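You operate a simulated robot arm through the tools that you are given. There is no shell and no other tool.

You run a simulated robot arm. Do the job below in one go: nothing can be reset, and whatever is moved stays where it is left.

## Task
Wind the red-ended package slowly; stop past 15 km, short of 22 km.
Fine: speed knob on SLOW and length knob on 30 before the start; stop it by the winder stop button.

Only the result counts: the job must be done as asked and must still hold three seconds after the hand-in. Knocking over, shifting, dropping, spilling or breaking anything else fails it.

## Robot
A 6-joint arm with a two-finger gripper, fixed in place. Base frame: the origin is at the foot of the arm, x ahead of it, y to its left, z up. Units: m, rad, N and s.
It reaches about 1.298 m from its shoulder. Its first joint turns from -2.601 to 2.601 rad. Payload 1.57 kg.
Tool frame: the origin (TCP) lies between the finger pads and is the grasp point; the fingertips stand 0.021 m ahead of it; z points along the fingers, y is the line along which they close. Largest opening 0.07 m; the body of the gripper starts 0.05 m behind the TCP.
Orientation is told as [roll, pitch, yaw] about the base's x, y, z axes, in that order, counted from this pose: with the fingers straight down and closing along the base's y, the tool's x points along the base's -x, its y along +y and its z along -z.

## Interface
- The arm moves only by the tool apply_moves. Its arguments are lists of equal length, an entry for each row: "linear": the shift along the tool's x, y, z in m, a list of three; "rotation": the turn, a rotation vector about the tool's x, y, z in rad, a list of three; "jaw": the closure in counts, from 0 (fully open) to 255 (shut). In form: {"linear": [[dx, dy, dz], ...], "rotation": [[rx, ry, rz], ...], "jaw": [jaw, ...]}. A call has 1 to 20 rows; each row shifts and turns the commanded pose from where the row before left it, along the tool's axes as they then stand. Each row takes 0.2 s and may step no farther than 0.05 m and 0.15 rad from the row before; otherwise, or with a gripper value out of range, the whole call is refused. Where a pose cannot be reached the arm comes as near as it can. A force on the tool above 40 N (or 10 N above the force at the start of the call, whichever is more), or a blocked arm, ends the call early, and 0.2 s more pass. Each finger halts on what it meets, pressing with about 22 N; the grip force reading is that of the motor and also rises with nothing between the fingers. The clock runs only during rows and for 0.2 s after the last one: add rows that do not move to give the fingers time. The reply holds the time, the measured pose of the TCP, the force on the tool along the base axes, the opening and the grip force, in the units named above and with some noise, with the torque about the TCP (base axes, N m) and any sound that the robot's microphone picked up, and new pictures: "show" is both (left out), scene, wrist or none.
- Cameras (640 x 400 px; columns grow to the right, rows downward): "scene" is fixed at [0.2185, -0.6503, 1.428]; the picture's right is [-0.98, 0.19, 0.00], its down [0.16, 0.81, -0.57] and it looks along [-0.11, -0.56, -0.82] (base axes); focal length 214 px, centre (320, 200). "wrist" rides on the gripper at [0.079, 0.004, -0.081] in the tool frame; the picture's right is [-0.05, 1.00, 0.00], its down [-0.67, -0.04, -0.74] and it looks along [-0.74, -0.04, 0.67] (tool axes); focal length 256 px, centre (320, 200). There is no depth. A picture from a camera that has moved, and an enlarged one, comes with that camera's place and axes in the base frame and with its lens.
- lift_body(by): slides the trunk up (or, below 0, down) by that many m; the arm rides with it, the base frame stays. It gives what a move gives, with no picture.
- close_up(camera, box): a new picture of the part [left, top, right, bottom] of that camera's present view, enlarged. No time passes.
- job_done(): hands the job in; it is judged then, once.

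Places have to be worked out from the pictures, the camera data and where the tool is seen. Open the gripper and draw the arm clear of the work before you hand the job in, unless the task says otherwise.

The tools are called after "Call:" as name(argument=value, ...) on one line, values as JSON. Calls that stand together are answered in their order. apply_moves: Moves the arm, as the interface text tells. Its arguments: {"type":"object","properties":{"linear":{"type":"array","items":{"type":"array","items":{"type":"number"}}},"rotation":{"type":"array","items":{"type":"array","items":{"type":"number"}}},"jaw":{"type":"array","items":{"type":"number"}},"show":{"type":"string","enum":["both","scene","wrist","none"]}},"required":["linear","rotation","jaw"]} The other tools are called the same way: lift_body (by) slides the trunk up or down; close_up (camera, box) takes an enlarged picture of a part of a camera's view; job_done () hands the job in.

At the start:

```text
time: 0.0
tcp_pos: [0.6451, -0.2004, 1.1504]
tool_rot: [-0.001, 0.0, 0.0]
force: [-0.7, -0.3, -0.2]
wrist_torque: [-0.04, 0.0, 0.01]
grip_width: 0.07
finger_force: 0.1
trunk travel left (down, up): [-0.831, 0.139]
```

scene: 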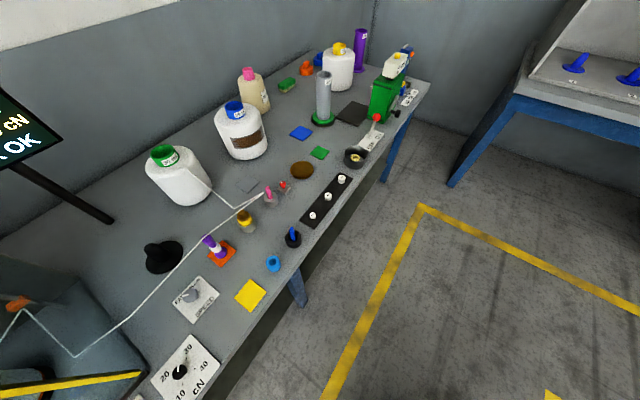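
wrist: 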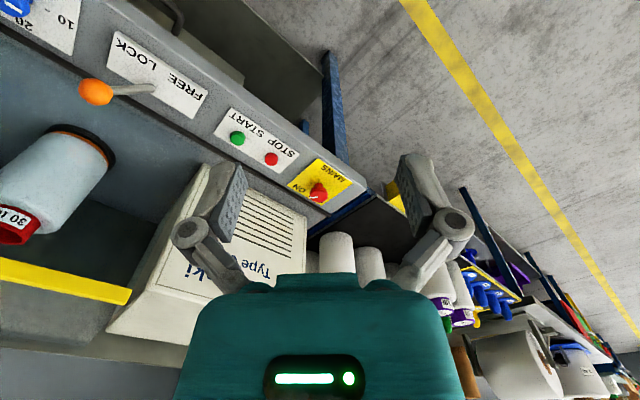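

The pictures show a bench in the scene view and, in the wrist view, a winder with MAINS, STOP/START, a FREE/LOCK lever and some knobs. I'll enlarge parts of both views to read the labels.

Call:
close_up(camera="scene", box=[0, 230, 272, 400])

Call:
close_up(camera="wrist", box=[0, 0, 360, 225])

Call:
close_up(camera="scene", box=[180, 100, 420, 250])

Call:
close_up(camera="wrist", box=[320, 200, 640, 400])

```text
2.35 times, centred on (136, 315) of scene
camera zoom: at [0.2185, -0.6503, 1.428], right [-0.98, 0.19, 0.0], down [0.16, 0.81, -0.57], along [-0.11, -0.56, -0.82], focal length 505 px, centre (753, -71)
```

zoom: 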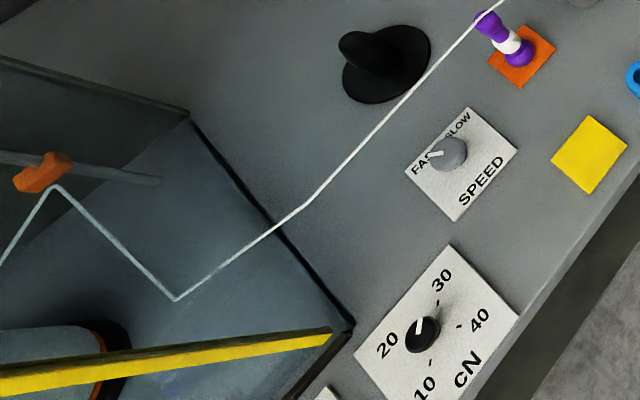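

```text
1.78 times, centred on (180, 112) of wrist
camera zoom: at [0.5653, -0.1951, 1.2314], right [0.05, 1.0, 0.0], down [0.67, -0.04, 0.74], along [0.74, -0.04, -0.67], focal length 455 px, centre (569, 356)
```

zoom: 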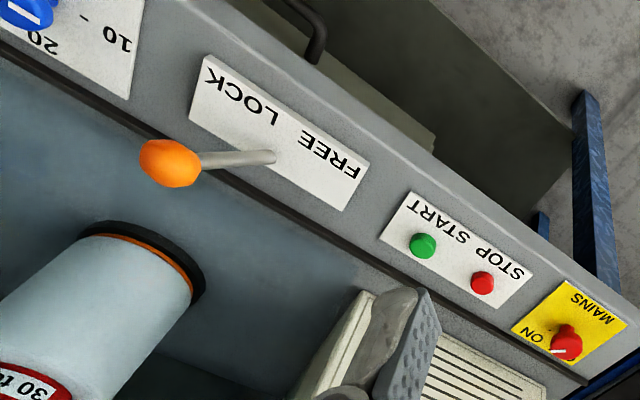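

```text
2.67 times, centred on (300, 175) of scene
camera zoom: at [0.2185, -0.6503, 1.428], right [-0.98, 0.19, 0.0], down [0.16, 0.81, -0.57], along [-0.11, -0.56, -0.82], focal length 572 px, centre (373, 267)
```

zoom: 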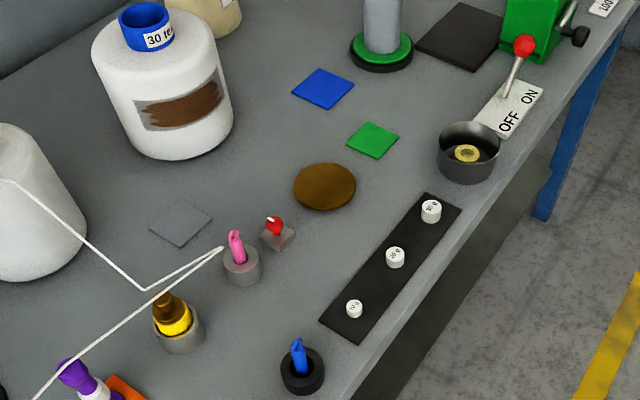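

```text
2.00 times, centred on (480, 300) of wrist
camera zoom: at [0.5653, -0.1951, 1.2314], right [0.05, 1.0, 0.0], down [0.67, -0.04, 0.74], along [0.74, -0.04, -0.67], focal length 512 px, centre (0, 0)
```

zoom: 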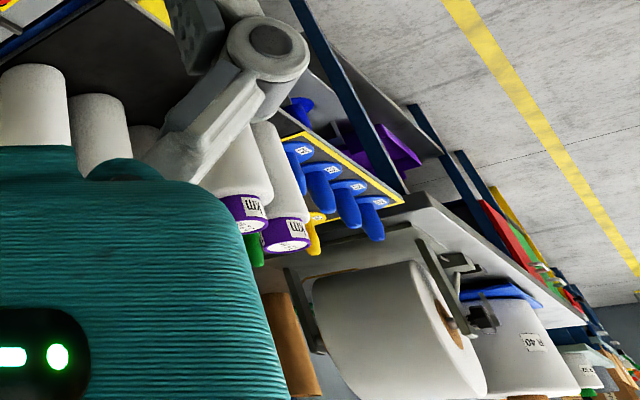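

The wrist view is upside down, with its right along +y. From -y to +y the winder controls read: a knob with 20/10, LOCK/FREE lever, START/STOP, MAINS. I'll draw the tool back and up for a wider view of the whole winder.

Call:
apply_moves(linear=[[0.04, 0, 0], [0.04, 0, 0], [0.04, 0, 0], [0.04, 0, 0], [0.04, 0, 0], [0, 0.0, 0]], rotation=[[0, 0, 0], [0, 0, 0], [0, 0, 0], [0, 0, 0], [0, 0, 0], [0, 0, 0]], jaw=[0, 0, 0, 0, 0, 0], show="both")

```text
time: 1.4
tcp_pos: [0.484, -0.2226, 1.1507]
tool_rot: [0.0, 0.003, 0.0]
force: [-0.1, 0.1, 0.3]
wrist_torque: [0.01, -0.01, 0.01]
grip_width: 0.0702
finger_force: 0.0
out of reach, approached as far as the arm can: row 4, 5
trunk travel left (down, up): [-0.831, 0.139]
camera wrist: at [0.4048, -0.2175, 1.2315], right [0.05, 1.0, 0.0], down [0.67, -0.04, 0.74], along [0.74, -0.04, -0.67], focal length 256 px, centre (320, 200)
```

scene: 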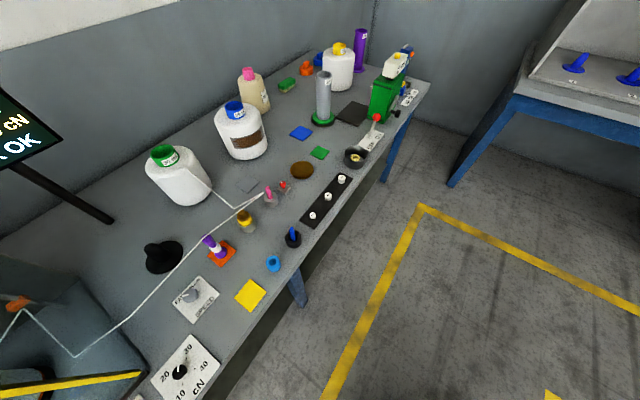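
wrist: 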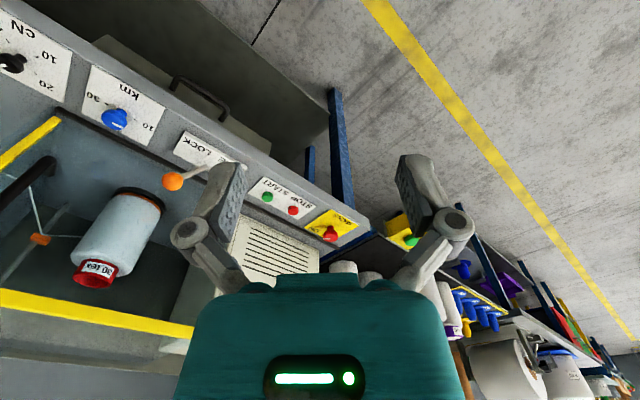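

Triangulating from the two wrist views puts MAINS near (0.96, -0.22, 0.85), STOP near (0.87, -0.31) and START near (0.82, -0.36). The bench edge runs diagonally, so I'll turn the tool about its own axis to face the bench squarely.

Call:
apply_moves(linear=[[0, 0, 0], [0, 0, 0], [0, 0, 0], [0, 0, 0], [0, 0, 0], [0, 0, 0]], rotation=[[0, 0, 0.15], [0, 0, 0.15], [0, 0, 0.15], [0, 0, 0.15], [0, 0, 0.15], [0, 0, 0]], jaw=[0, 0, 0, 0, 0, 0], show="both")

```text
time: 2.8
tcp_pos: [0.4854, -0.222, 1.1494]
tool_rot: [0.001, 0.001, -0.752]
force: [-0.1, -0.5, 0.9]
wrist_torque: [-0.01, 0.0, 0.0]
grip_width: 0.07
finger_force: 0.0
trunk travel left (down, up): [-0.831, 0.139]
camera wrist: at [0.4297, -0.1632, 1.2315], right [0.72, 0.69, 0.0], down [0.46, -0.48, 0.74], along [0.52, -0.54, -0.67], focal length 256 px, centre (320, 200)
```

scene: 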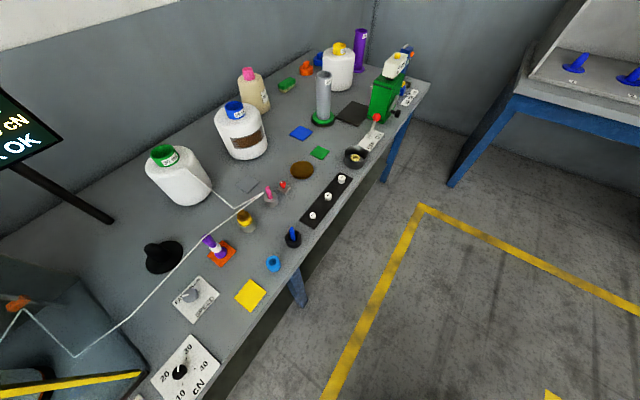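
wrist: 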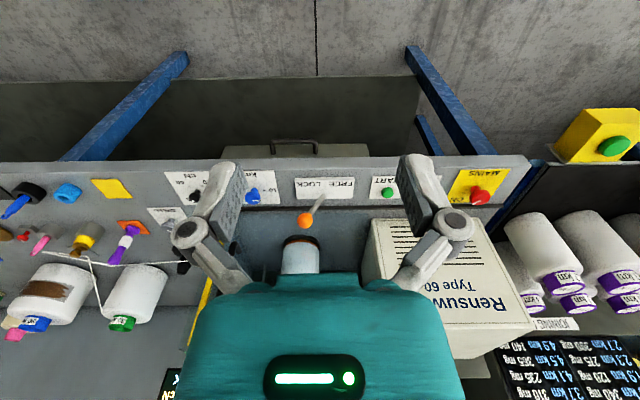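

The bench edge now runs level in the wrist view. I'll enlarge its right and left parts to read the chart, the display and the knob settings.

Call:
close_up(camera="wrist", box=[480, 280, 640, 400])

Call:
close_up(camera="wrist", box=[130, 150, 370, 300])

Call:
close_up(camera="wrist", box=[360, 150, 520, 250])

Call:
close_up(camera="wrist", box=[0, 160, 240, 400])

```text
3.33 times, centred on (560, 340) of wrist
camera zoom: at [0.4297, -0.1632, 1.2315], right [0.72, 0.69, 0.0], down [0.46, -0.48, 0.74], along [0.52, -0.54, -0.67], focal length 853 px, centre (-480, -267)
```

zoom: 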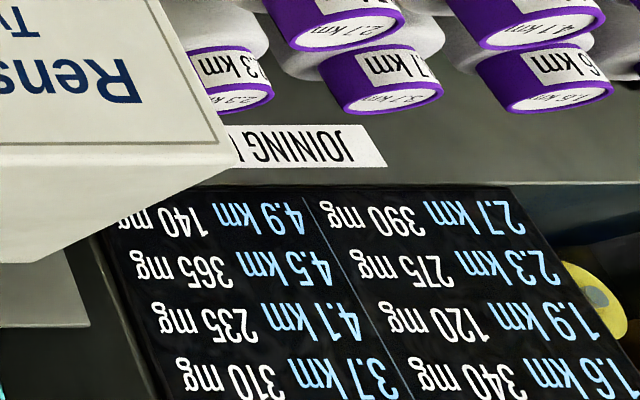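

```text
2.67 times, centred on (250, 225) of wrist
camera zoom: at [0.4297, -0.1632, 1.2315], right [0.72, 0.69, 0.0], down [0.46, -0.48, 0.74], along [0.52, -0.54, -0.67], focal length 683 px, centre (507, 133)
```

zoom: 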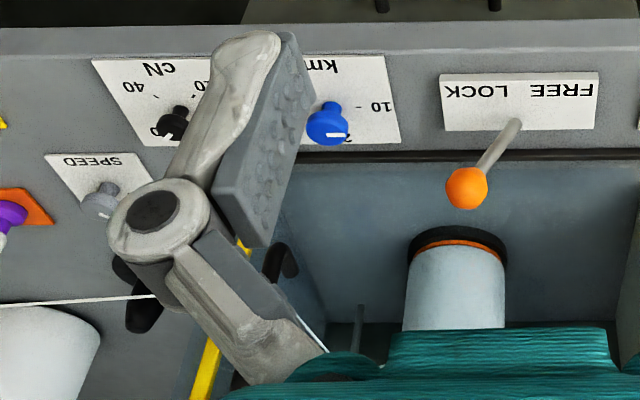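

```text
4.00 times, centred on (440, 200) of wrist
camera zoom: at [0.4297, -0.1632, 1.2315], right [0.72, 0.69, 0.0], down [0.46, -0.48, 0.74], along [0.52, -0.54, -0.67], focal length 1024 px, centre (-160, 200)
```

zoom: 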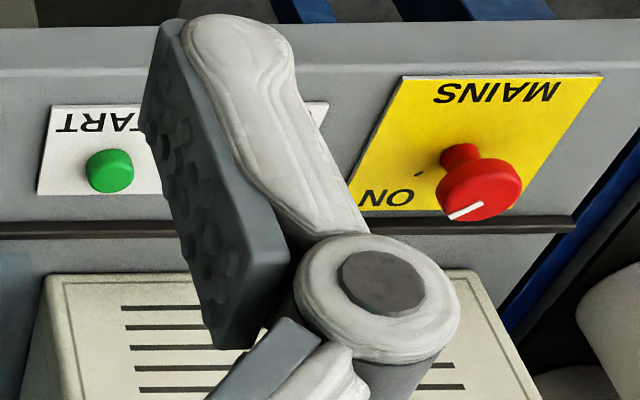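

```text
1.67 times, centred on (120, 280) of wrist
camera zoom: at [0.4297, -0.1632, 1.2315], right [0.72, 0.69, 0.0], down [0.46, -0.48, 0.74], along [0.52, -0.54, -0.67], focal length 427 px, centre (653, 67)
```

zoom: 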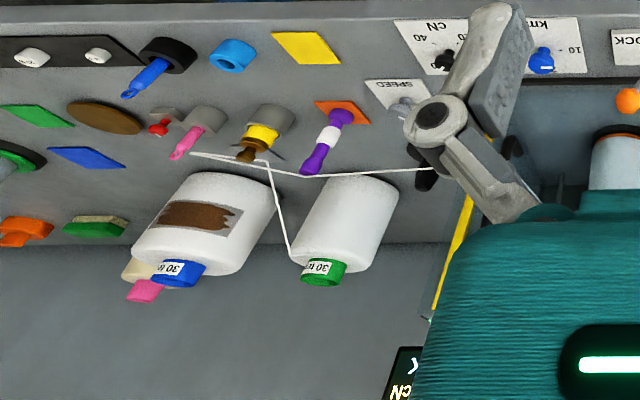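

The panel order is now clear: SPEED, cN, km, LOCK/FREE, START/STOP, MAINS. The display lies low left in this view, hidden behind the hand, so I'll tilt the camera up to read it.

Call:
apply_moves(linear=[[0, 0, 0], [0, 0, 0], [0, 0, 0], [0, 0, 0]], rotation=[[0, -0.15, 0], [0, -0.15, 0], [0, -0.15, 0], [0, 0, 0]], jaw=[0, 0, 0, 0], show="wrist")

```text
time: 3.8
tcp_pos: [0.5547, -0.2548, 1.1685]
tool_rot: [-0.001, -0.45, -0.747]
force: [1.3, 0.3, -0.3]
wrist_torque: [0.01, 0.0, -0.01]
grip_width: 0.0704
finger_force: 0.2
out of reach, approached as far as the arm can: row 1, 2, 3
trunk travel left (down, up): [-0.831, 0.139]
camera wrist: at [0.4796, -0.1774, 1.2074], right [0.72, 0.7, 0.02], down [0.18, -0.21, 0.96], along [0.68, -0.68, -0.28], focal length 256 px, centre (320, 200)
```

wrist: 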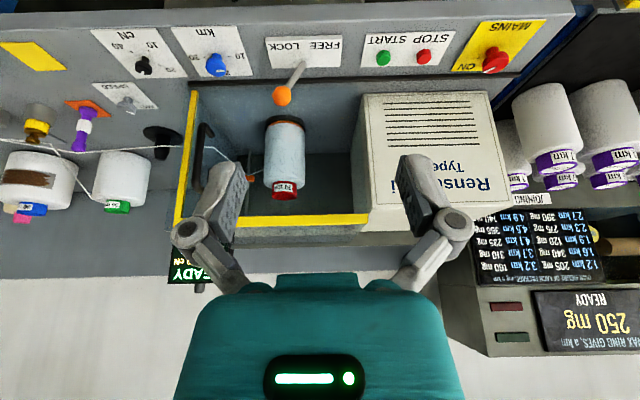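

This is a much better view. I'll enlarge the display, the knobs, the winder pocket and the right side.

Call:
close_up(camera="wrist", box=[80, 20, 260, 125])

Call:
close_up(camera="wrist", box=[160, 90, 400, 300])

Call:
close_up(camera="wrist", box=[350, 10, 550, 110])

Call:
close_up(camera="wrist", box=[460, 190, 640, 360])

Call:
close_up(camera="wrist", box=[0, 60, 200, 230])

Call:
close_up(camera="wrist", box=[150, 230, 250, 300])

```text
3.56 times, centred on (170, 72) of wrist
camera zoom: at [0.4796, -0.1774, 1.2074], right [0.72, 0.7, 0.02], down [0.18, -0.21, 0.96], along [0.68, -0.68, -0.28], focal length 910 px, centre (853, 653)
```

zoom: 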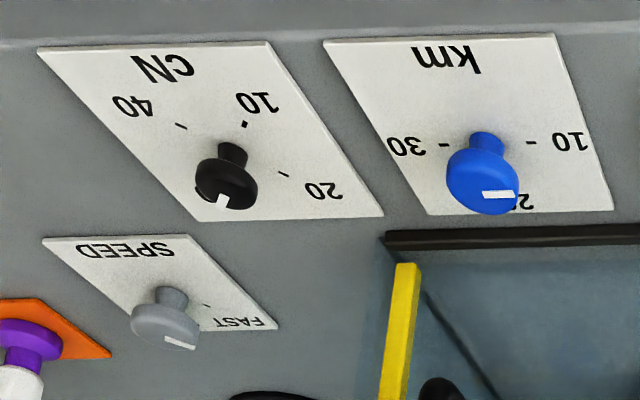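

```text
1.90 times, centred on (280, 195) of wrist
camera zoom: at [0.4796, -0.1774, 1.2074], right [0.72, 0.7, 0.02], down [0.18, -0.21, 0.96], along [0.68, -0.68, -0.28], focal length 488 px, centre (396, 210)
```

zoom: 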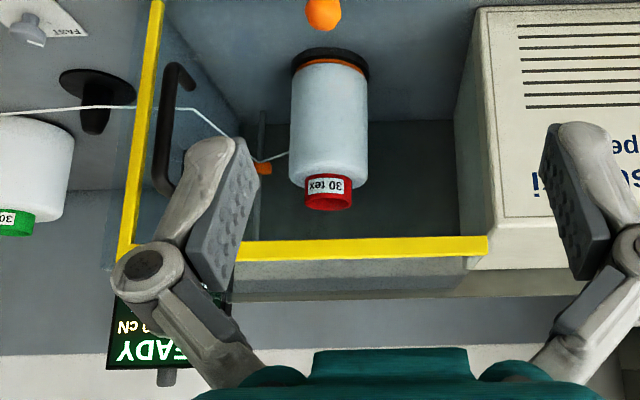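

```text
3.20 times, centred on (450, 60) of wrist
camera zoom: at [0.4796, -0.1774, 1.2074], right [0.72, 0.7, 0.02], down [0.18, -0.21, 0.96], along [0.68, -0.68, -0.28], focal length 819 px, centre (-96, 648)
```

zoom: 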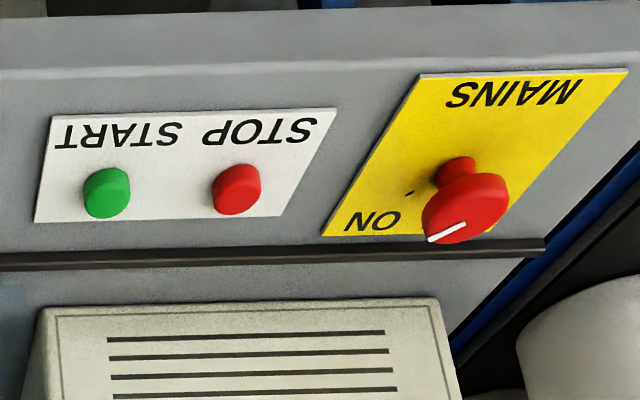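

```text
2.35 times, centred on (550, 275) of wrist
camera zoom: at [0.4796, -0.1774, 1.2074], right [0.72, 0.7, 0.02], down [0.18, -0.21, 0.96], along [0.68, -0.68, -0.28], focal length 602 px, centre (-221, 24)
```

zoom: 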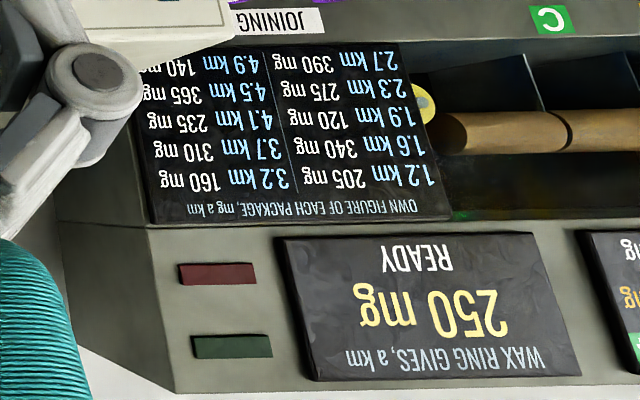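

```text
2.35 times, centred on (100, 145) of wrist
camera zoom: at [0.4796, -0.1774, 1.2074], right [0.72, 0.7, 0.02], down [0.18, -0.21, 0.96], along [0.68, -0.68, -0.28], focal length 602 px, centre (838, 329)
```

zoom: 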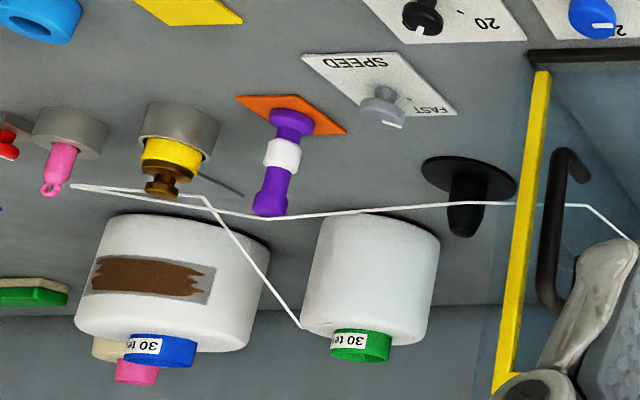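

```text
5.71 times, centred on (200, 265) of wrist
camera zoom: at [0.4796, -0.1774, 1.2074], right [0.72, 0.7, 0.02], down [0.18, -0.21, 0.96], along [0.68, -0.68, -0.28], focal length 1463 px, centre (1006, -171)
```

zoom: 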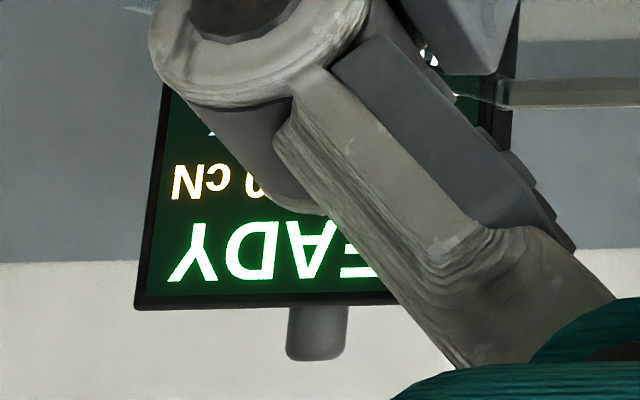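

The display reads READY, the MAINS pointer is on ON and the lever leans to LOCK. The km knob seems to point at 10 and SPEED at FAST. I'll check the display in the scene camera, since it may help with monitoring.

Call:
close_up(camera="scene", box=[0, 70, 120, 230])

Call:
close_up(camera="scene", box=[110, 260, 270, 400])

Call:
close_up(camera="scene", box=[0, 270, 150, 400])

```text
2.50 times, centred on (60, 150) of scene
camera zoom: at [0.2185, -0.6503, 1.428], right [-0.98, 0.19, 0.0], down [0.16, 0.81, -0.57], along [-0.11, -0.56, -0.82], focal length 536 px, centre (970, 325)
```

zoom: 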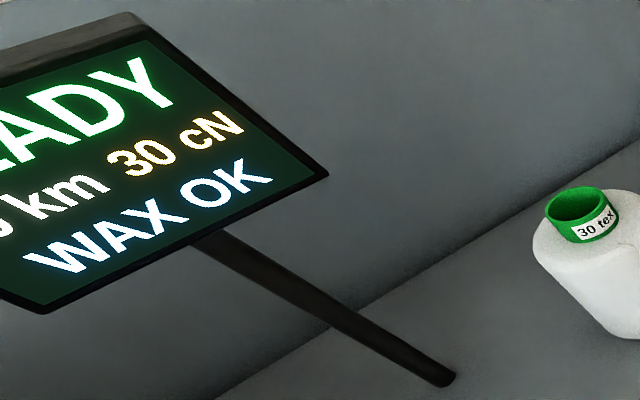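

```text
2.86 times, centred on (190, 330) of scene
camera zoom: at [0.2185, -0.6503, 1.428], right [-0.98, 0.19, 0.0], down [0.16, 0.81, -0.57], along [-0.11, -0.56, -0.82], focal length 613 px, centre (691, -171)
```

zoom: 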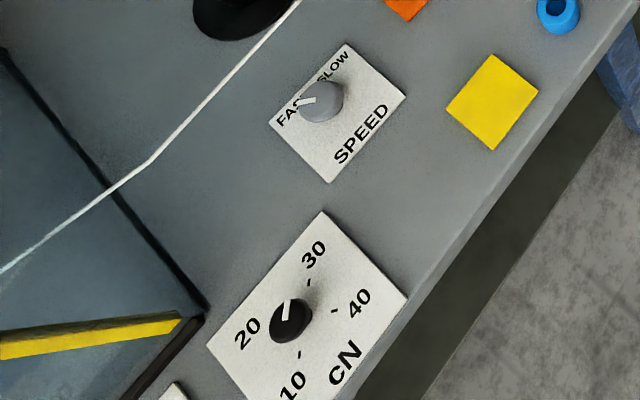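

```text
3.08 times, centred on (75, 335) of scene
camera zoom: at [0.2185, -0.6503, 1.428], right [-0.98, 0.19, 0.0], down [0.16, 0.81, -0.57], along [-0.11, -0.56, -0.82], focal length 660 px, centre (1074, -215)
```

zoom: 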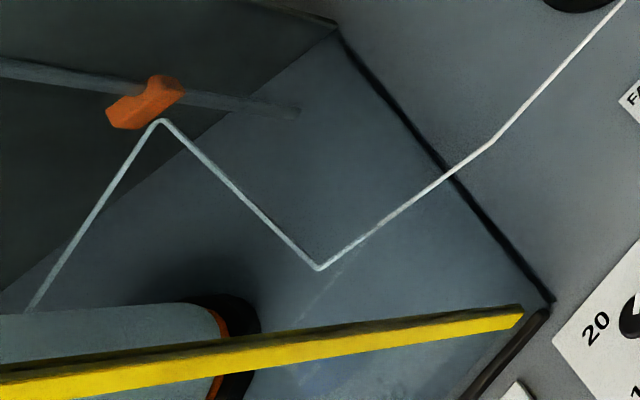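

The scene close-up shows the full display: READY, "..0 km", 30 cN, WAX OK. The glass guard looks like a vertical pane behind the front controls, already closed. I'll level the tool again before moving above the km knob at about (0.61, -0.55).

Call:
apply_moves(linear=[[0, 0, 0], [0, 0, 0], [0, 0, 0], [0, 0, 0]], rotation=[[0, 0.15, 0], [0, 0.15, 0], [0, 0.15, 0], [0, 0, 0]], jaw=[0, 0, 0, 0], show="none")

```text
time: 4.8
tcp_pos: [0.5541, -0.2538, 1.1501]
tool_rot: [0.001, 0.002, -0.748]
force: [-0.2, 0.8, 0.0]
wrist_torque: [-0.02, -0.05, 0.01]
grip_width: 0.07
finger_force: 0.0
out of reach, approached as far as the arm can: row 1, 2
trunk travel left (down, up): [-0.831, 0.139]
```

The tool is level. I'll move above the estimated km knob position while staying well above it.

Call:
apply_moves(linear=[[-0.0344, -0.026, 0.0186], [-0.0344, -0.026, 0.0186], [-0.0344, -0.026, 0.0186], [-0.0344, -0.026, 0.0186], [-0.0344, -0.026, 0.0186], [-0.0344, -0.026, 0.0186], [-0.0344, -0.026, 0.0186], [0, 0, 0]], rotation=[[0, 0, 0], [0, 0, 0], [0, 0, 0], [0, 0, 0], [0, 0, 0], [0, 0, 0], [0, 0, 0], [0, 0, 0]], jaw=[0, 0, 0, 0, 0, 0, 0, 0], show="both")

```text
time: 6.6
tcp_pos: [0.6055, -0.5485, 1.149]
tool_rot: [0.001, 0.0, -0.75]
force: [1.0, 0.5, 0.8]
wrist_torque: [0.0, 0.02, 0.0]
grip_width: 0.0701
finger_force: 0.0
out of reach, approached as far as the arm can: row 1, 2, 3, 4, 5, 6, 7
trunk travel left (down, up): [-0.831, 0.139]
camera wrist: at [0.5506, -0.4904, 1.2315], right [0.72, 0.69, 0.0], down [0.46, -0.48, 0.74], along [0.52, -0.54, -0.67], focal length 256 px, centre (320, 200)
```

scene: 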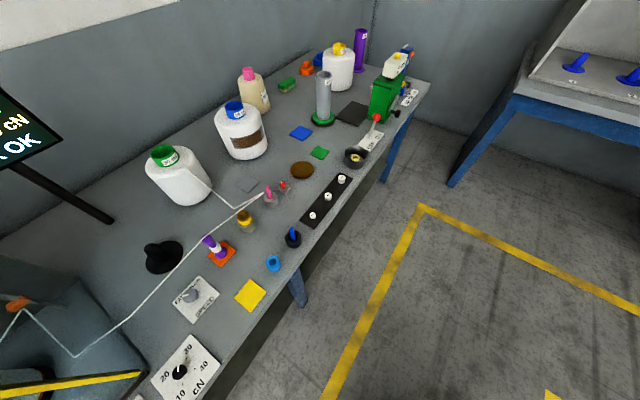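
wrist: 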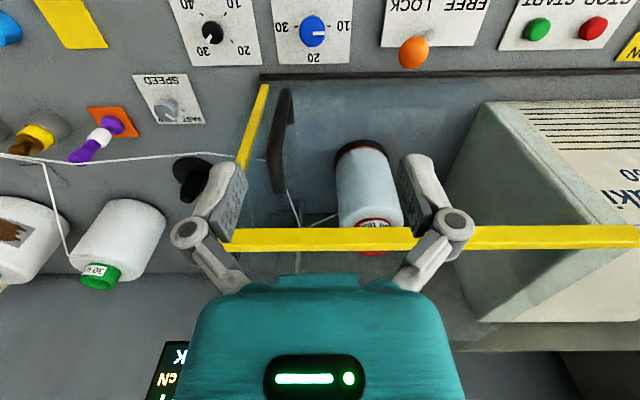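

At this trunk height the arm cannot go below z≈1.15, so I'll lower the trunk later. First I'll enlarge this near-overhead view of the knobs.

Call:
close_up(camera="wrist", box=[130, 0, 370, 150])

Call:
close_up(camera="wrist", box=[150, 60, 450, 300])

Call:
close_up(camera="wrist", box=[360, 0, 640, 130])

```text
2.67 times, centred on (250, 75) of wrist
camera zoom: at [0.5506, -0.4904, 1.2315], right [0.72, 0.69, 0.0], down [0.46, -0.48, 0.74], along [0.52, -0.54, -0.67], focal length 683 px, centre (507, 533)
```

zoom: 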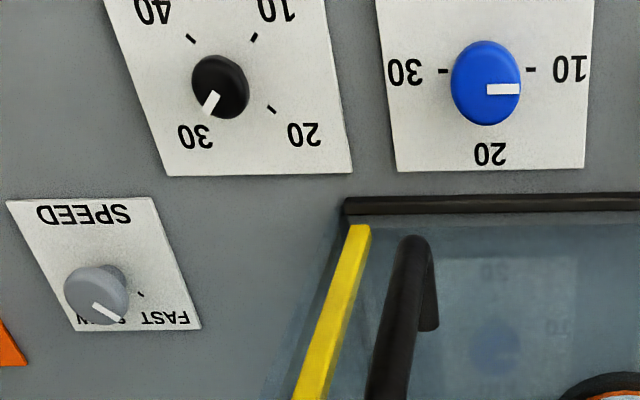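

```text
1.67 times, centred on (300, 180) of wrist
camera zoom: at [0.5506, -0.4904, 1.2315], right [0.72, 0.69, 0.0], down [0.46, -0.48, 0.74], along [0.52, -0.54, -0.67], focal length 427 px, centre (353, 233)
```

zoom: 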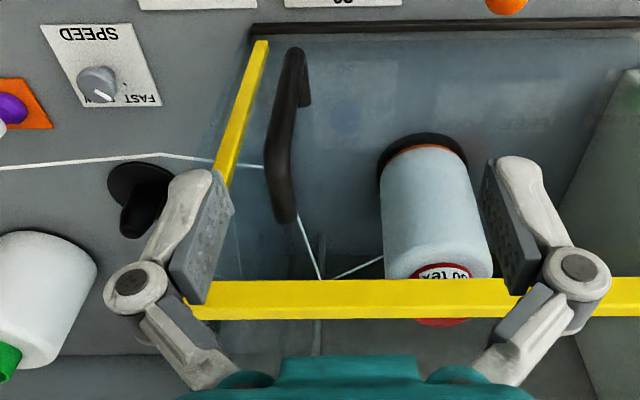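

```text
2.29 times, centred on (500, 65) of wrist
camera zoom: at [0.5506, -0.4904, 1.2315], right [0.72, 0.69, 0.0], down [0.46, -0.48, 0.74], along [0.52, -0.54, -0.67], focal length 585 px, centre (-91, 509)
```

zoom: 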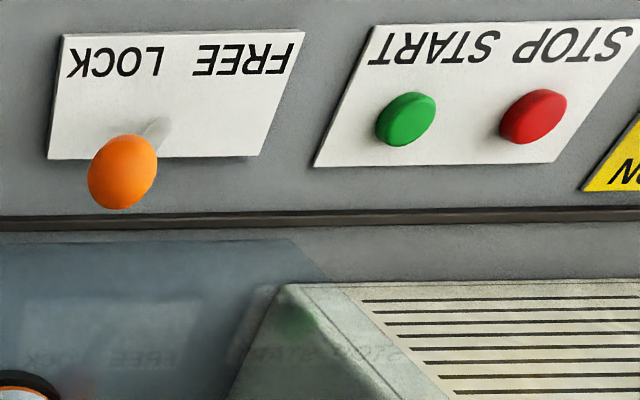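

km points at 10 with 20 at the top and 30 on the robot's right, SPEED is on FAST, and the plates lie at z≈0.823. The km knob cap works out near (0.613, -0.568, 0.85). I'll lower the trunk to bring the hand nearer.

Call:
lift_body(by=-0.17)

```text
time: 8.5
tcp_pos: [0.6065, -0.5484, 0.9798]
tool_rot: [-0.001, -0.001, -0.747]
force: [-0.7, -0.1, 0.0]
wrist_torque: [0.03, -0.01, -0.03]
grip_width: 0.0698
finger_force: 0.0
trunk travel left (down, up): [-0.661, 0.309]
```

I'll align horizontally over the knob and look.

Call:
apply_moves(linear=[[-0.018, -0.01, 0], [0, 0, 0]], rotation=[[0, 0, 0], [0, 0, 0]], jaw=[0, 0], show="both")

Call:
close_up(camera="wrist", box=[200, 0, 440, 150])

```text
time: 9.1
tcp_pos: [0.613, -0.5688, 0.9803]
tool_rot: [0.001, 0.001, -0.749]
force: [-0.4, -0.4, -0.2]
wrist_torque: [0.03, 0.01, 0.0]
grip_width: 0.0703
finger_force: 0.0
trunk travel left (down, up): [-0.661, 0.309]
camera wrist: at [0.5573, -0.5106, 1.0613], right [0.72, 0.69, 0.0], down [0.46, -0.48, 0.74], along [0.52, -0.54, -0.67], focal length 256 px, centre (320, 200)
```

scene: 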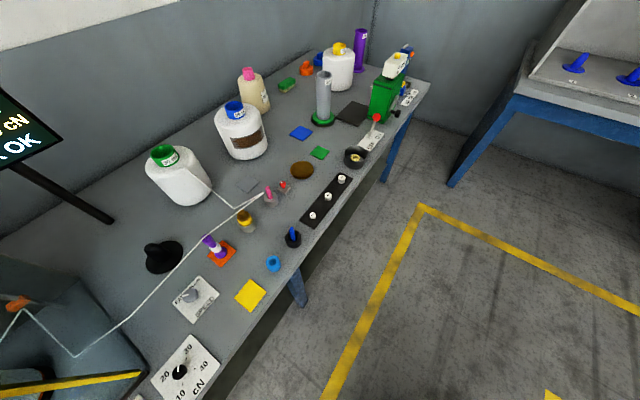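
wrist: 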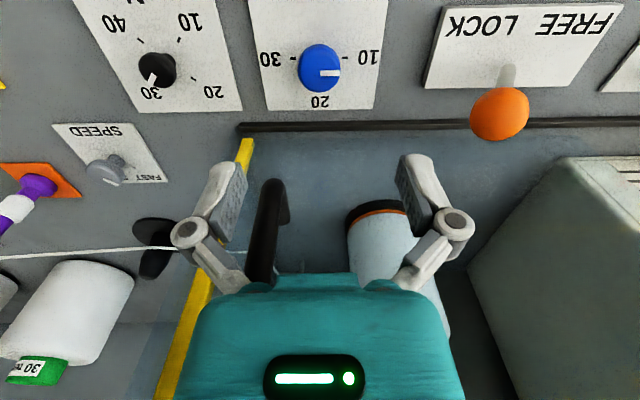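

```text
2.67 times, centred on (320, 75) of wrist
camera zoom: at [0.5573, -0.5106, 1.0613], right [0.72, 0.69, 0.0], down [0.46, -0.48, 0.74], along [0.52, -0.54, -0.67], focal length 683 px, centre (320, 533)
```

zoom: 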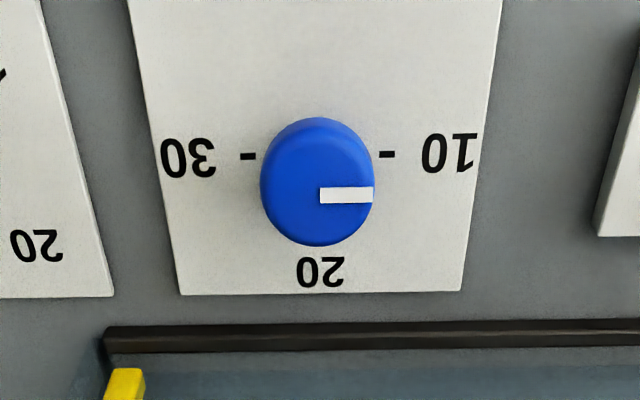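

The knob sits almost exactly under the TCP, with its axis about 3 mm further in and its top near z≈0.855. I'll pre-rotate the fingers anticlockwise, raise the arm a bit, and then drop the trunk, so the arm has vertical range for the fine descent.

Call:
apply_moves(linear=[[-0.003, -0.0007, 0], [0, 0, -0.04], [0, 0, -0.04], [0, 0, -0.04], [0, 0, 0]], rotation=[[0, 0, 0], [0, 0, -0.12], [0, 0, -0.12], [0, 0, 0], [0, 0, 0]], jaw=[0, 0, 0, 0, 0], show="none")

Call:
lift_body(by=-0.17)

Call:
apply_moves(linear=[[0, 0, 0]], rotation=[[0, 0, 0]], jaw=[0], show="both")

```text
time: 10.3
tcp_pos: [0.6137, -0.5725, 0.9792]
tool_rot: [0.001, -0.002, -0.509]
force: [-0.2, 0.4, -0.4]
wrist_torque: [-0.02, 0.03, 0.01]
grip_width: 0.07
finger_force: 0.0
out of reach, approached as far as the arm can: row 2, 3, 4
trunk travel left (down, up): [-0.661, 0.309]
```

```text
time: 11.8
tcp_pos: [0.6119, -0.5699, 0.8326]
tool_rot: [-0.001, -0.003, -0.51]
force: [-3.6, 4.4, 28.4]
wrist_torque: [0.28, -0.06, -0.04]
grip_width: 0.0704
finger_force: 0.2
trunk travel left (down, up): [-0.511, 0.459]
stopped: the force on the tool passed its limit at 115 N (the readings are from after the stop); the commanded pose is now the measured one
```

```text
time: 12.2
tcp_pos: [0.6116, -0.5706, 0.8313]
tool_rot: [-0.001, -0.005, -0.511]
force: [-5.6, 6.2, 27.6]
wrist_torque: [0.38, -0.1, -0.06]
grip_width: 0.0705
finger_force: 0.1
trunk travel left (down, up): [-0.511, 0.459]
camera wrist: at [0.5443, -0.5262, 0.9136], right [0.53, 0.85, 0.0], down [0.56, -0.35, 0.75], along [0.63, -0.4, -0.66], focal length 256 px, centre (320, 200)
```

scene: 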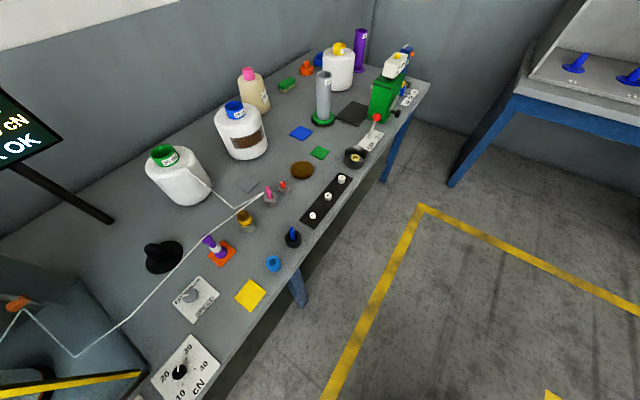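
wrist: 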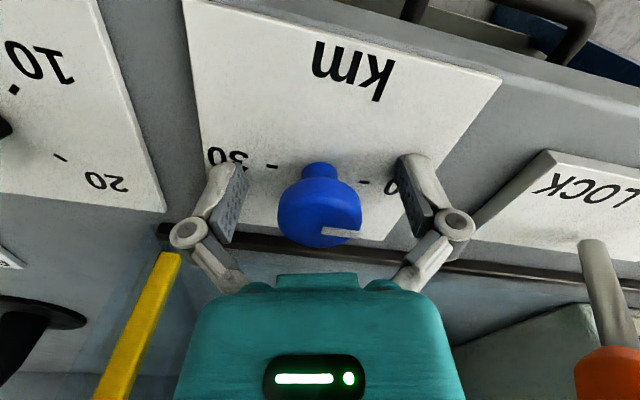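

The arm could not rise, so the trunk drop brought the fingertips onto the plate with about 28 N still pressing. I'll raise the trunk slightly to relieve it. The knob sits nicely between the open fingers.

Call:
lift_body(by=0.015)

```text
time: 12.9
tcp_pos: [0.6136, -0.5721, 0.8451]
tool_rot: [-0.003, -0.003, -0.51]
force: [-0.3, 0.0, -0.3]
wrist_torque: [-0.02, 0.02, 0.02]
grip_width: 0.0697
finger_force: 0.1
trunk travel left (down, up): [-0.526, 0.444]
```

The force is gone and TCP z is 0.845. I'll take a close look at the fingers against the knob before closing.

Call:
apply_moves(linear=[[0, 0, 0]], rotation=[[0, 0, 0]], jaw=[0], show="wrist")

Call:
close_up(camera="wrist", box=[160, 100, 480, 300])

```text
time: 13.3
tcp_pos: [0.6137, -0.5723, 0.8452]
tool_rot: [0.001, -0.005, -0.509]
force: [0.0, 0.0, 0.0]
wrist_torque: [0.02, 0.01, -0.01]
grip_width: 0.0702
finger_force: 0.0
trunk travel left (down, up): [-0.526, 0.444]
camera wrist: at [0.5466, -0.5282, 0.9262], right [0.53, 0.85, 0.0], down [0.56, -0.35, 0.75], along [0.63, -0.4, -0.66], focal length 256 px, centre (320, 200)
```

wrist: 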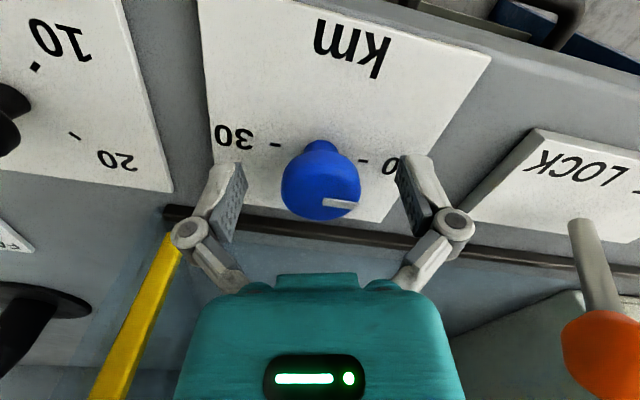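

```text
2.00 times, centred on (320, 200) of wrist
camera zoom: at [0.5466, -0.5282, 0.9262], right [0.53, 0.85, 0.0], down [0.56, -0.35, 0.75], along [0.63, -0.4, -0.66], focal length 512 px, centre (320, 200)
```

zoom: 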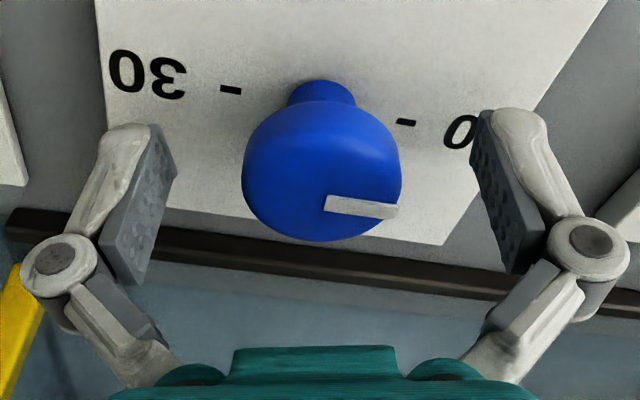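

The knob cap is well centred between the pads, so I'll close on it.

Call:
apply_moves(linear=[[0, 0, 0], [0, 0, 0], [0, 0, 0], [0, 0, 0]], rotation=[[0, 0, 0], [0, 0, 0], [0, 0, 0], [0, 0, 0]], jaw=[100, 200, 200, 200], show="wrist")

```text
time: 14.3
tcp_pos: [0.6148, -0.572, 0.8453]
tool_rot: [0.001, -0.003, -0.51]
force: [3.1, 1.1, 3.8]
wrist_torque: [0.05, 0.0, -0.04]
grip_width: 0.0329
finger_force: 32.1
trunk travel left (down, up): [-0.526, 0.444]
camera wrist: at [0.5466, -0.5279, 0.9264], right [0.53, 0.85, 0.0], down [0.56, -0.35, 0.75], along [0.63, -0.4, -0.66], focal length 256 px, centre (320, 200)
```

wrist: 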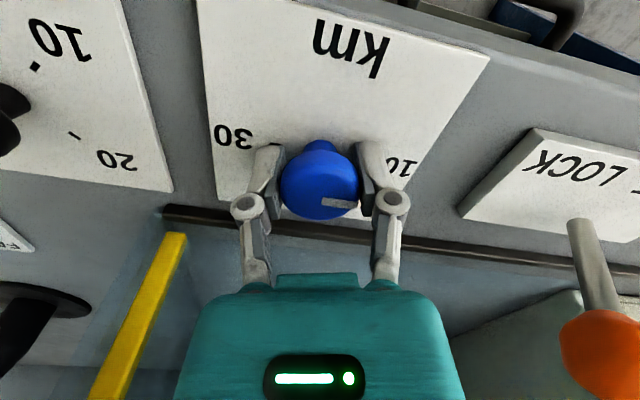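

I have a firm grip at 33 mm. I'll turn clockwise from above, first by 0.6 rad, and check that the pointer follows.

Call:
apply_moves(linear=[[0, 0, 0], [0, 0, 0], [0, 0, 0], [0, 0, 0], [0, 0, 0]], rotation=[[0, 0, 0.15], [0, 0, 0.15], [0, 0, 0.15], [0, 0, 0.15], [0, 0, 0]], jaw=[200, 200, 200, 200, 200], show="wrist")

```text
time: 15.5
tcp_pos: [0.6127, -0.5688, 0.8449]
tool_rot: [0.003, 0.0, -1.114]
force: [-9.7, 27.7, -24.2]
wrist_torque: [-1.0, -0.64, -0.18]
grip_width: 0.0328
finger_force: 26.7
trunk travel left (down, up): [-0.526, 0.444]
camera wrist: at [0.581, -0.4946, 0.9262], right [0.92, 0.39, 0.0], down [0.26, -0.62, 0.74], along [0.29, -0.68, -0.67], focal length 256 px, centre (320, 200)
```

wrist: 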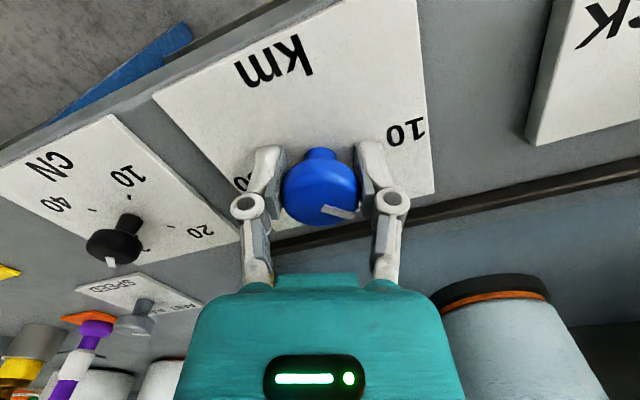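

The knob followed the turn, but side forces have built up to about 28 N because the axis is slightly off. I'll shift the tool about 3.5 mm along its x to relieve this and read the force.

Call:
apply_moves(linear=[[0.0035, 0.0005, 0], [0, 0, 0]], rotation=[[0, 0, 0], [0, 0, 0]], jaw=[200, 200], show="none")

```text
time: 16.1
tcp_pos: [0.6127, -0.5677, 0.8454]
tool_rot: [0.0, -0.002, -1.111]
force: [-14.7, 13.2, -21.8]
wrist_torque: [0.47, -0.34, -0.24]
grip_width: 0.0325
finger_force: 31.5
trunk travel left (down, up): [-0.526, 0.444]
```

The side force has halved. I'll shift a little further to relieve it before continuing the turn.

Call:
apply_moves(linear=[[0.002, -0.0015, 0], [0, 0, 0]], rotation=[[0, 0, 0], [0, 0, 0]], jaw=[200, 200], show="none")

```text
time: 16.7
tcp_pos: [0.6128, -0.569, 0.8441]
tool_rot: [0.002, -0.006, -1.109]
force: [6.9, -3.4, -3.0]
wrist_torque: [0.64, 0.59, 0.02]
grip_width: 0.0328
finger_force: 32.6
trunk travel left (down, up): [-0.526, 0.444]
```

The forces are now small, so the knob axis is about (0.612, -0.5685). I'll continue turning clockwise.

Call:
apply_moves(linear=[[0, 0, 0], [0, 0, 0], [0, 0, 0], [0, 0, 0]], rotation=[[0, 0, 0.15], [0, 0, 0.15], [0, 0, 0.15], [0, 0, 0]], jaw=[200, 200, 200, 200], show="wrist")

```text
time: 17.7
tcp_pos: [0.6145, -0.5675, 0.8443]
tool_rot: [0.006, -0.005, -1.56]
force: [29.6, -11.7, 15.3]
wrist_torque: [0.08, -0.12, 0.09]
grip_width: 0.0325
finger_force: 32.2
trunk travel left (down, up): [-0.526, 0.444]
camera wrist: at [0.6165, -0.4874, 0.9257], right [1.0, -0.04, 0.01], down [-0.03, -0.66, 0.75], along [-0.03, -0.75, -0.66], focal length 256 px, centre (320, 200)
```

wrist: 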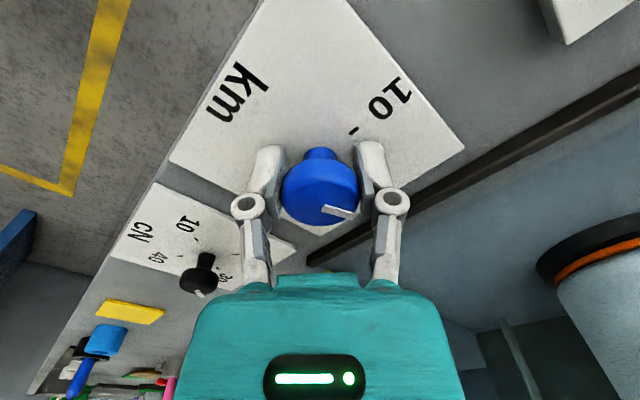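

The knob has turned about 60° in total. I'll release it, which clears the side load, and look at where it stands.

Call:
apply_moves(linear=[[0, 0, 0], [0, 0, 0], [0, 0, 0], [0, 0, 0]], rotation=[[0, 0, 0], [0, 0, 0], [0, 0, 0], [0, 0, 0]], jaw=[60, 0, 0, 0], show="wrist")

Call:
close_up(camera="wrist", box=[160, 100, 480, 300])

```text
time: 18.7
tcp_pos: [0.6105, -0.5684, 0.846]
tool_rot: [0.001, -0.001, -1.558]
force: [-0.3, -1.1, 0.4]
wrist_torque: [-0.02, -0.01, -0.01]
grip_width: 0.0699
finger_force: 0.0
trunk travel left (down, up): [-0.526, 0.444]
camera wrist: at [0.6137, -0.4871, 0.9263], right [1.0, -0.04, 0.0], down [-0.03, -0.66, 0.75], along [-0.03, -0.75, -0.67], focal length 256 px, centre (320, 200)
```

wrist: 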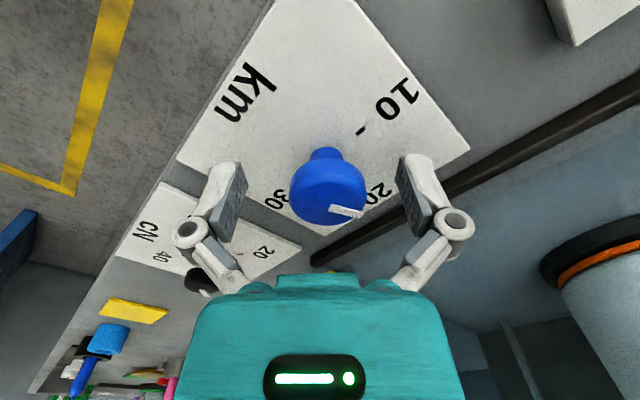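

```text
2.00 times, centred on (320, 200) of wrist
camera zoom: at [0.6137, -0.4871, 0.9263], right [1.0, -0.04, 0.0], down [-0.03, -0.66, 0.75], along [-0.03, -0.75, -0.67], focal length 512 px, centre (320, 200)
```

zoom: 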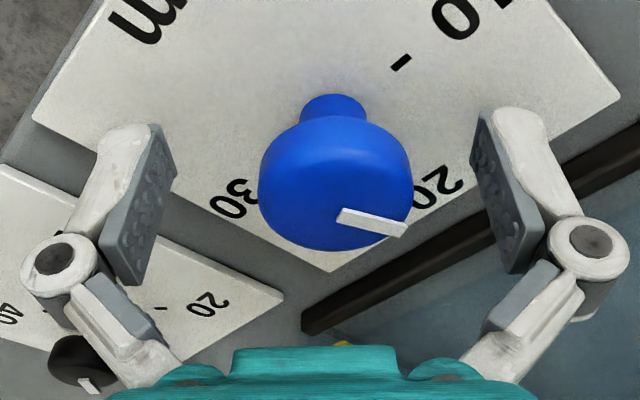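

The pointer has moved roughly 65° from 10 towards 20. The knob axis works out at about (0.614, -0.5715). I'll re-centre, swing the open fingers back anticlockwise and grip again.

Call:
apply_moves(linear=[[-0.0031, 0.0035, 0], [0, 0, 0], [0, 0, 0], [0, 0, 0], [0, 0, 0], [0, 0, 0], [0, 0, 0], [0, 0, 0], [0, 0, 0], [0, 0, 0]], rotation=[[0, 0, 0], [0, 0, -0.14], [0, 0, -0.14], [0, 0, -0.14], [0, 0, -0.14], [0, 0, -0.14], [0, 0, -0.14], [0, 0, -0.14], [0, 0, -0.14], [0, 0, 0]], jaw=[0, 0, 0, 0, 0, 0, 0, 0, 0, 0], show="wrist")

Call:
close_up(camera="wrist", box=[160, 100, 480, 300])

```text
time: 19.8
tcp_pos: [0.6097, -0.5672, 0.8447]
tool_rot: [0.001, 0.002, -1.079]
force: [-3.8, 5.0, -6.3]
wrist_torque: [-0.28, -0.36, -0.15]
grip_width: 0.0697
finger_force: 0.1
trunk travel left (down, up): [-0.526, 0.444]
stopped in row 5: the force on the tool passed its limit at 45 N (the readings are from after the stop); the commanded pose is now the measured one
camera wrist: at [0.5763, -0.4944, 0.927], right [0.91, 0.42, 0.0], down [0.29, -0.61, 0.74], along [0.31, -0.67, -0.67], focal length 256 px, centre (320, 200)
```

wrist: 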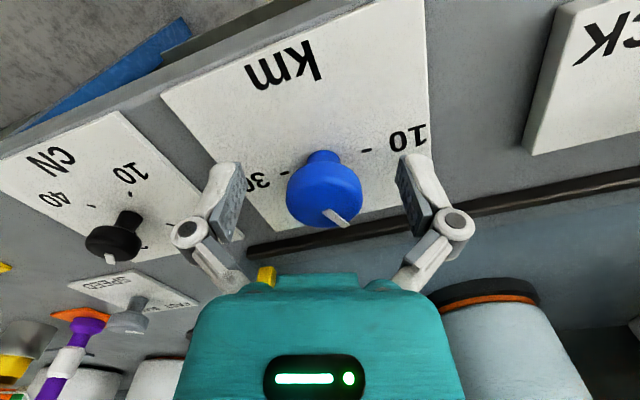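

```text
2.00 times, centred on (320, 200) of wrist
camera zoom: at [0.5763, -0.4944, 0.927], right [0.91, 0.42, 0.0], down [0.29, -0.61, 0.74], along [0.31, -0.67, -0.67], focal length 512 px, centre (320, 200)
```

zoom: 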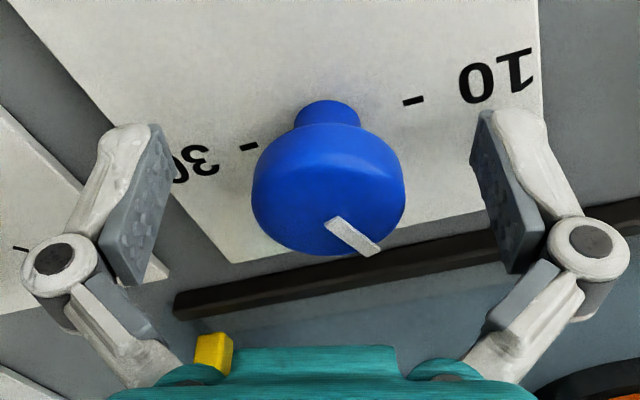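

The turn back stopped at 45 N. The force line passes through the lower end of the guard's handle at about (0.622, -0.627, 0.93), so the back of the hand is touching that handle near this yaw. I'll back the hand off towards the robot first, swing to a yaw that was clear, and look again.

Call:
apply_moves(linear=[[0.012, 0, 0], [0, 0, 0], [0, 0, 0], [0, 0, 0], [0, 0, 0], [0, 0, 0], [0, 0, 0]], rotation=[[0, 0, 0], [0, 0, 0], [0, 0, -0.12], [0, 0, -0.12], [0, 0, -0.12], [0, 0, -0.12], [0, 0, 0]], jaw=[0, 0, 0, 0, 0, 0, 0], show="both")

```text
time: 21.4
tcp_pos: [0.6042, -0.5576, 0.8458]
tool_rot: [0.003, 0.003, -0.597]
force: [0.4, -0.1, 0.7]
wrist_torque: [0.01, 0.0, 0.0]
grip_width: 0.07
finger_force: 0.0
trunk travel left (down, up): [-0.526, 0.444]
camera wrist: at [0.5413, -0.5086, 0.9267], right [0.6, 0.8, 0.0], down [0.53, -0.41, 0.74], along [0.59, -0.45, -0.67], focal length 256 px, centre (320, 200)
```

scene: 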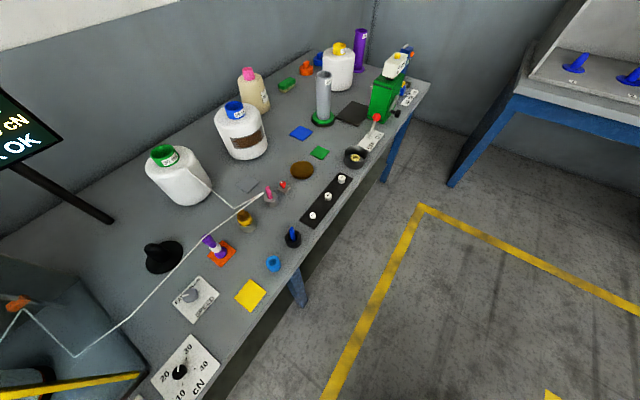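
wrist: 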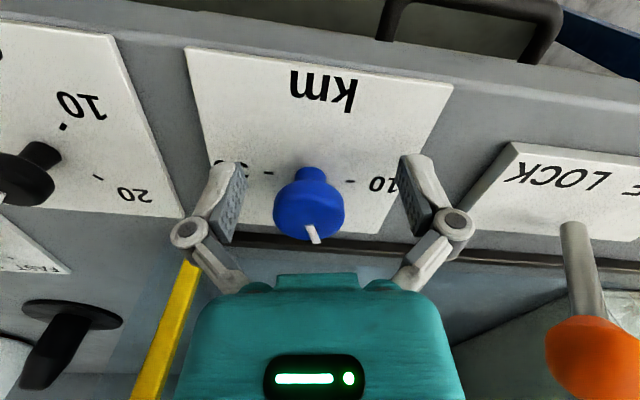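

The force is zero and the guard and display look unchanged. The knob pointer is now about 22° short of 20. I'll re-centre on the knob at this clear yaw and swing anticlockwise, away from where the hand's back meets the handle.

Call:
apply_moves(linear=[[0, 0, 0], [-0.0153, -0.0075, 0], [0, 0, 0], [0, 0, 0], [0, 0, 0], [0, 0, 0]], rotation=[[0, 0, -0.1], [0, 0, 0], [0, 0, -0.14], [0, 0, -0.14], [0, 0, -0.14], [0, 0, 0]], jaw=[0, 0, 0, 0, 0, 0], show="wrist")

```text
time: 22.8
tcp_pos: [0.6144, -0.5707, 0.8456]
tool_rot: [0.002, 0.001, -0.077]
force: [-0.1, -0.3, -0.4]
wrist_torque: [0.01, 0.03, 0.01]
grip_width: 0.0701
finger_force: 0.0
trunk travel left (down, up): [-0.526, 0.444]
camera wrist: at [0.5362, -0.5596, 0.9269], right [0.13, 0.99, 0.0], down [0.66, -0.09, 0.74], along [0.74, -0.09, -0.67], focal length 256 px, centre (320, 200)
```

wrist: 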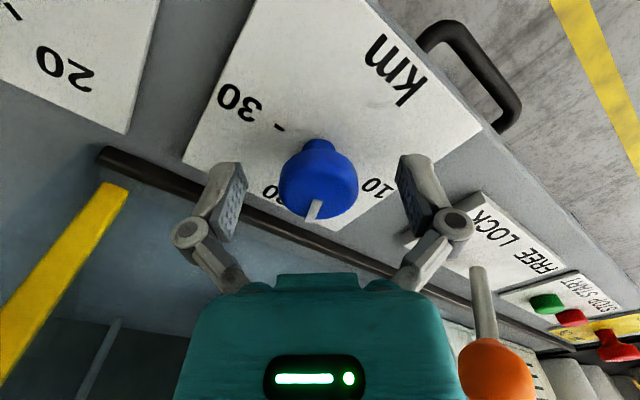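

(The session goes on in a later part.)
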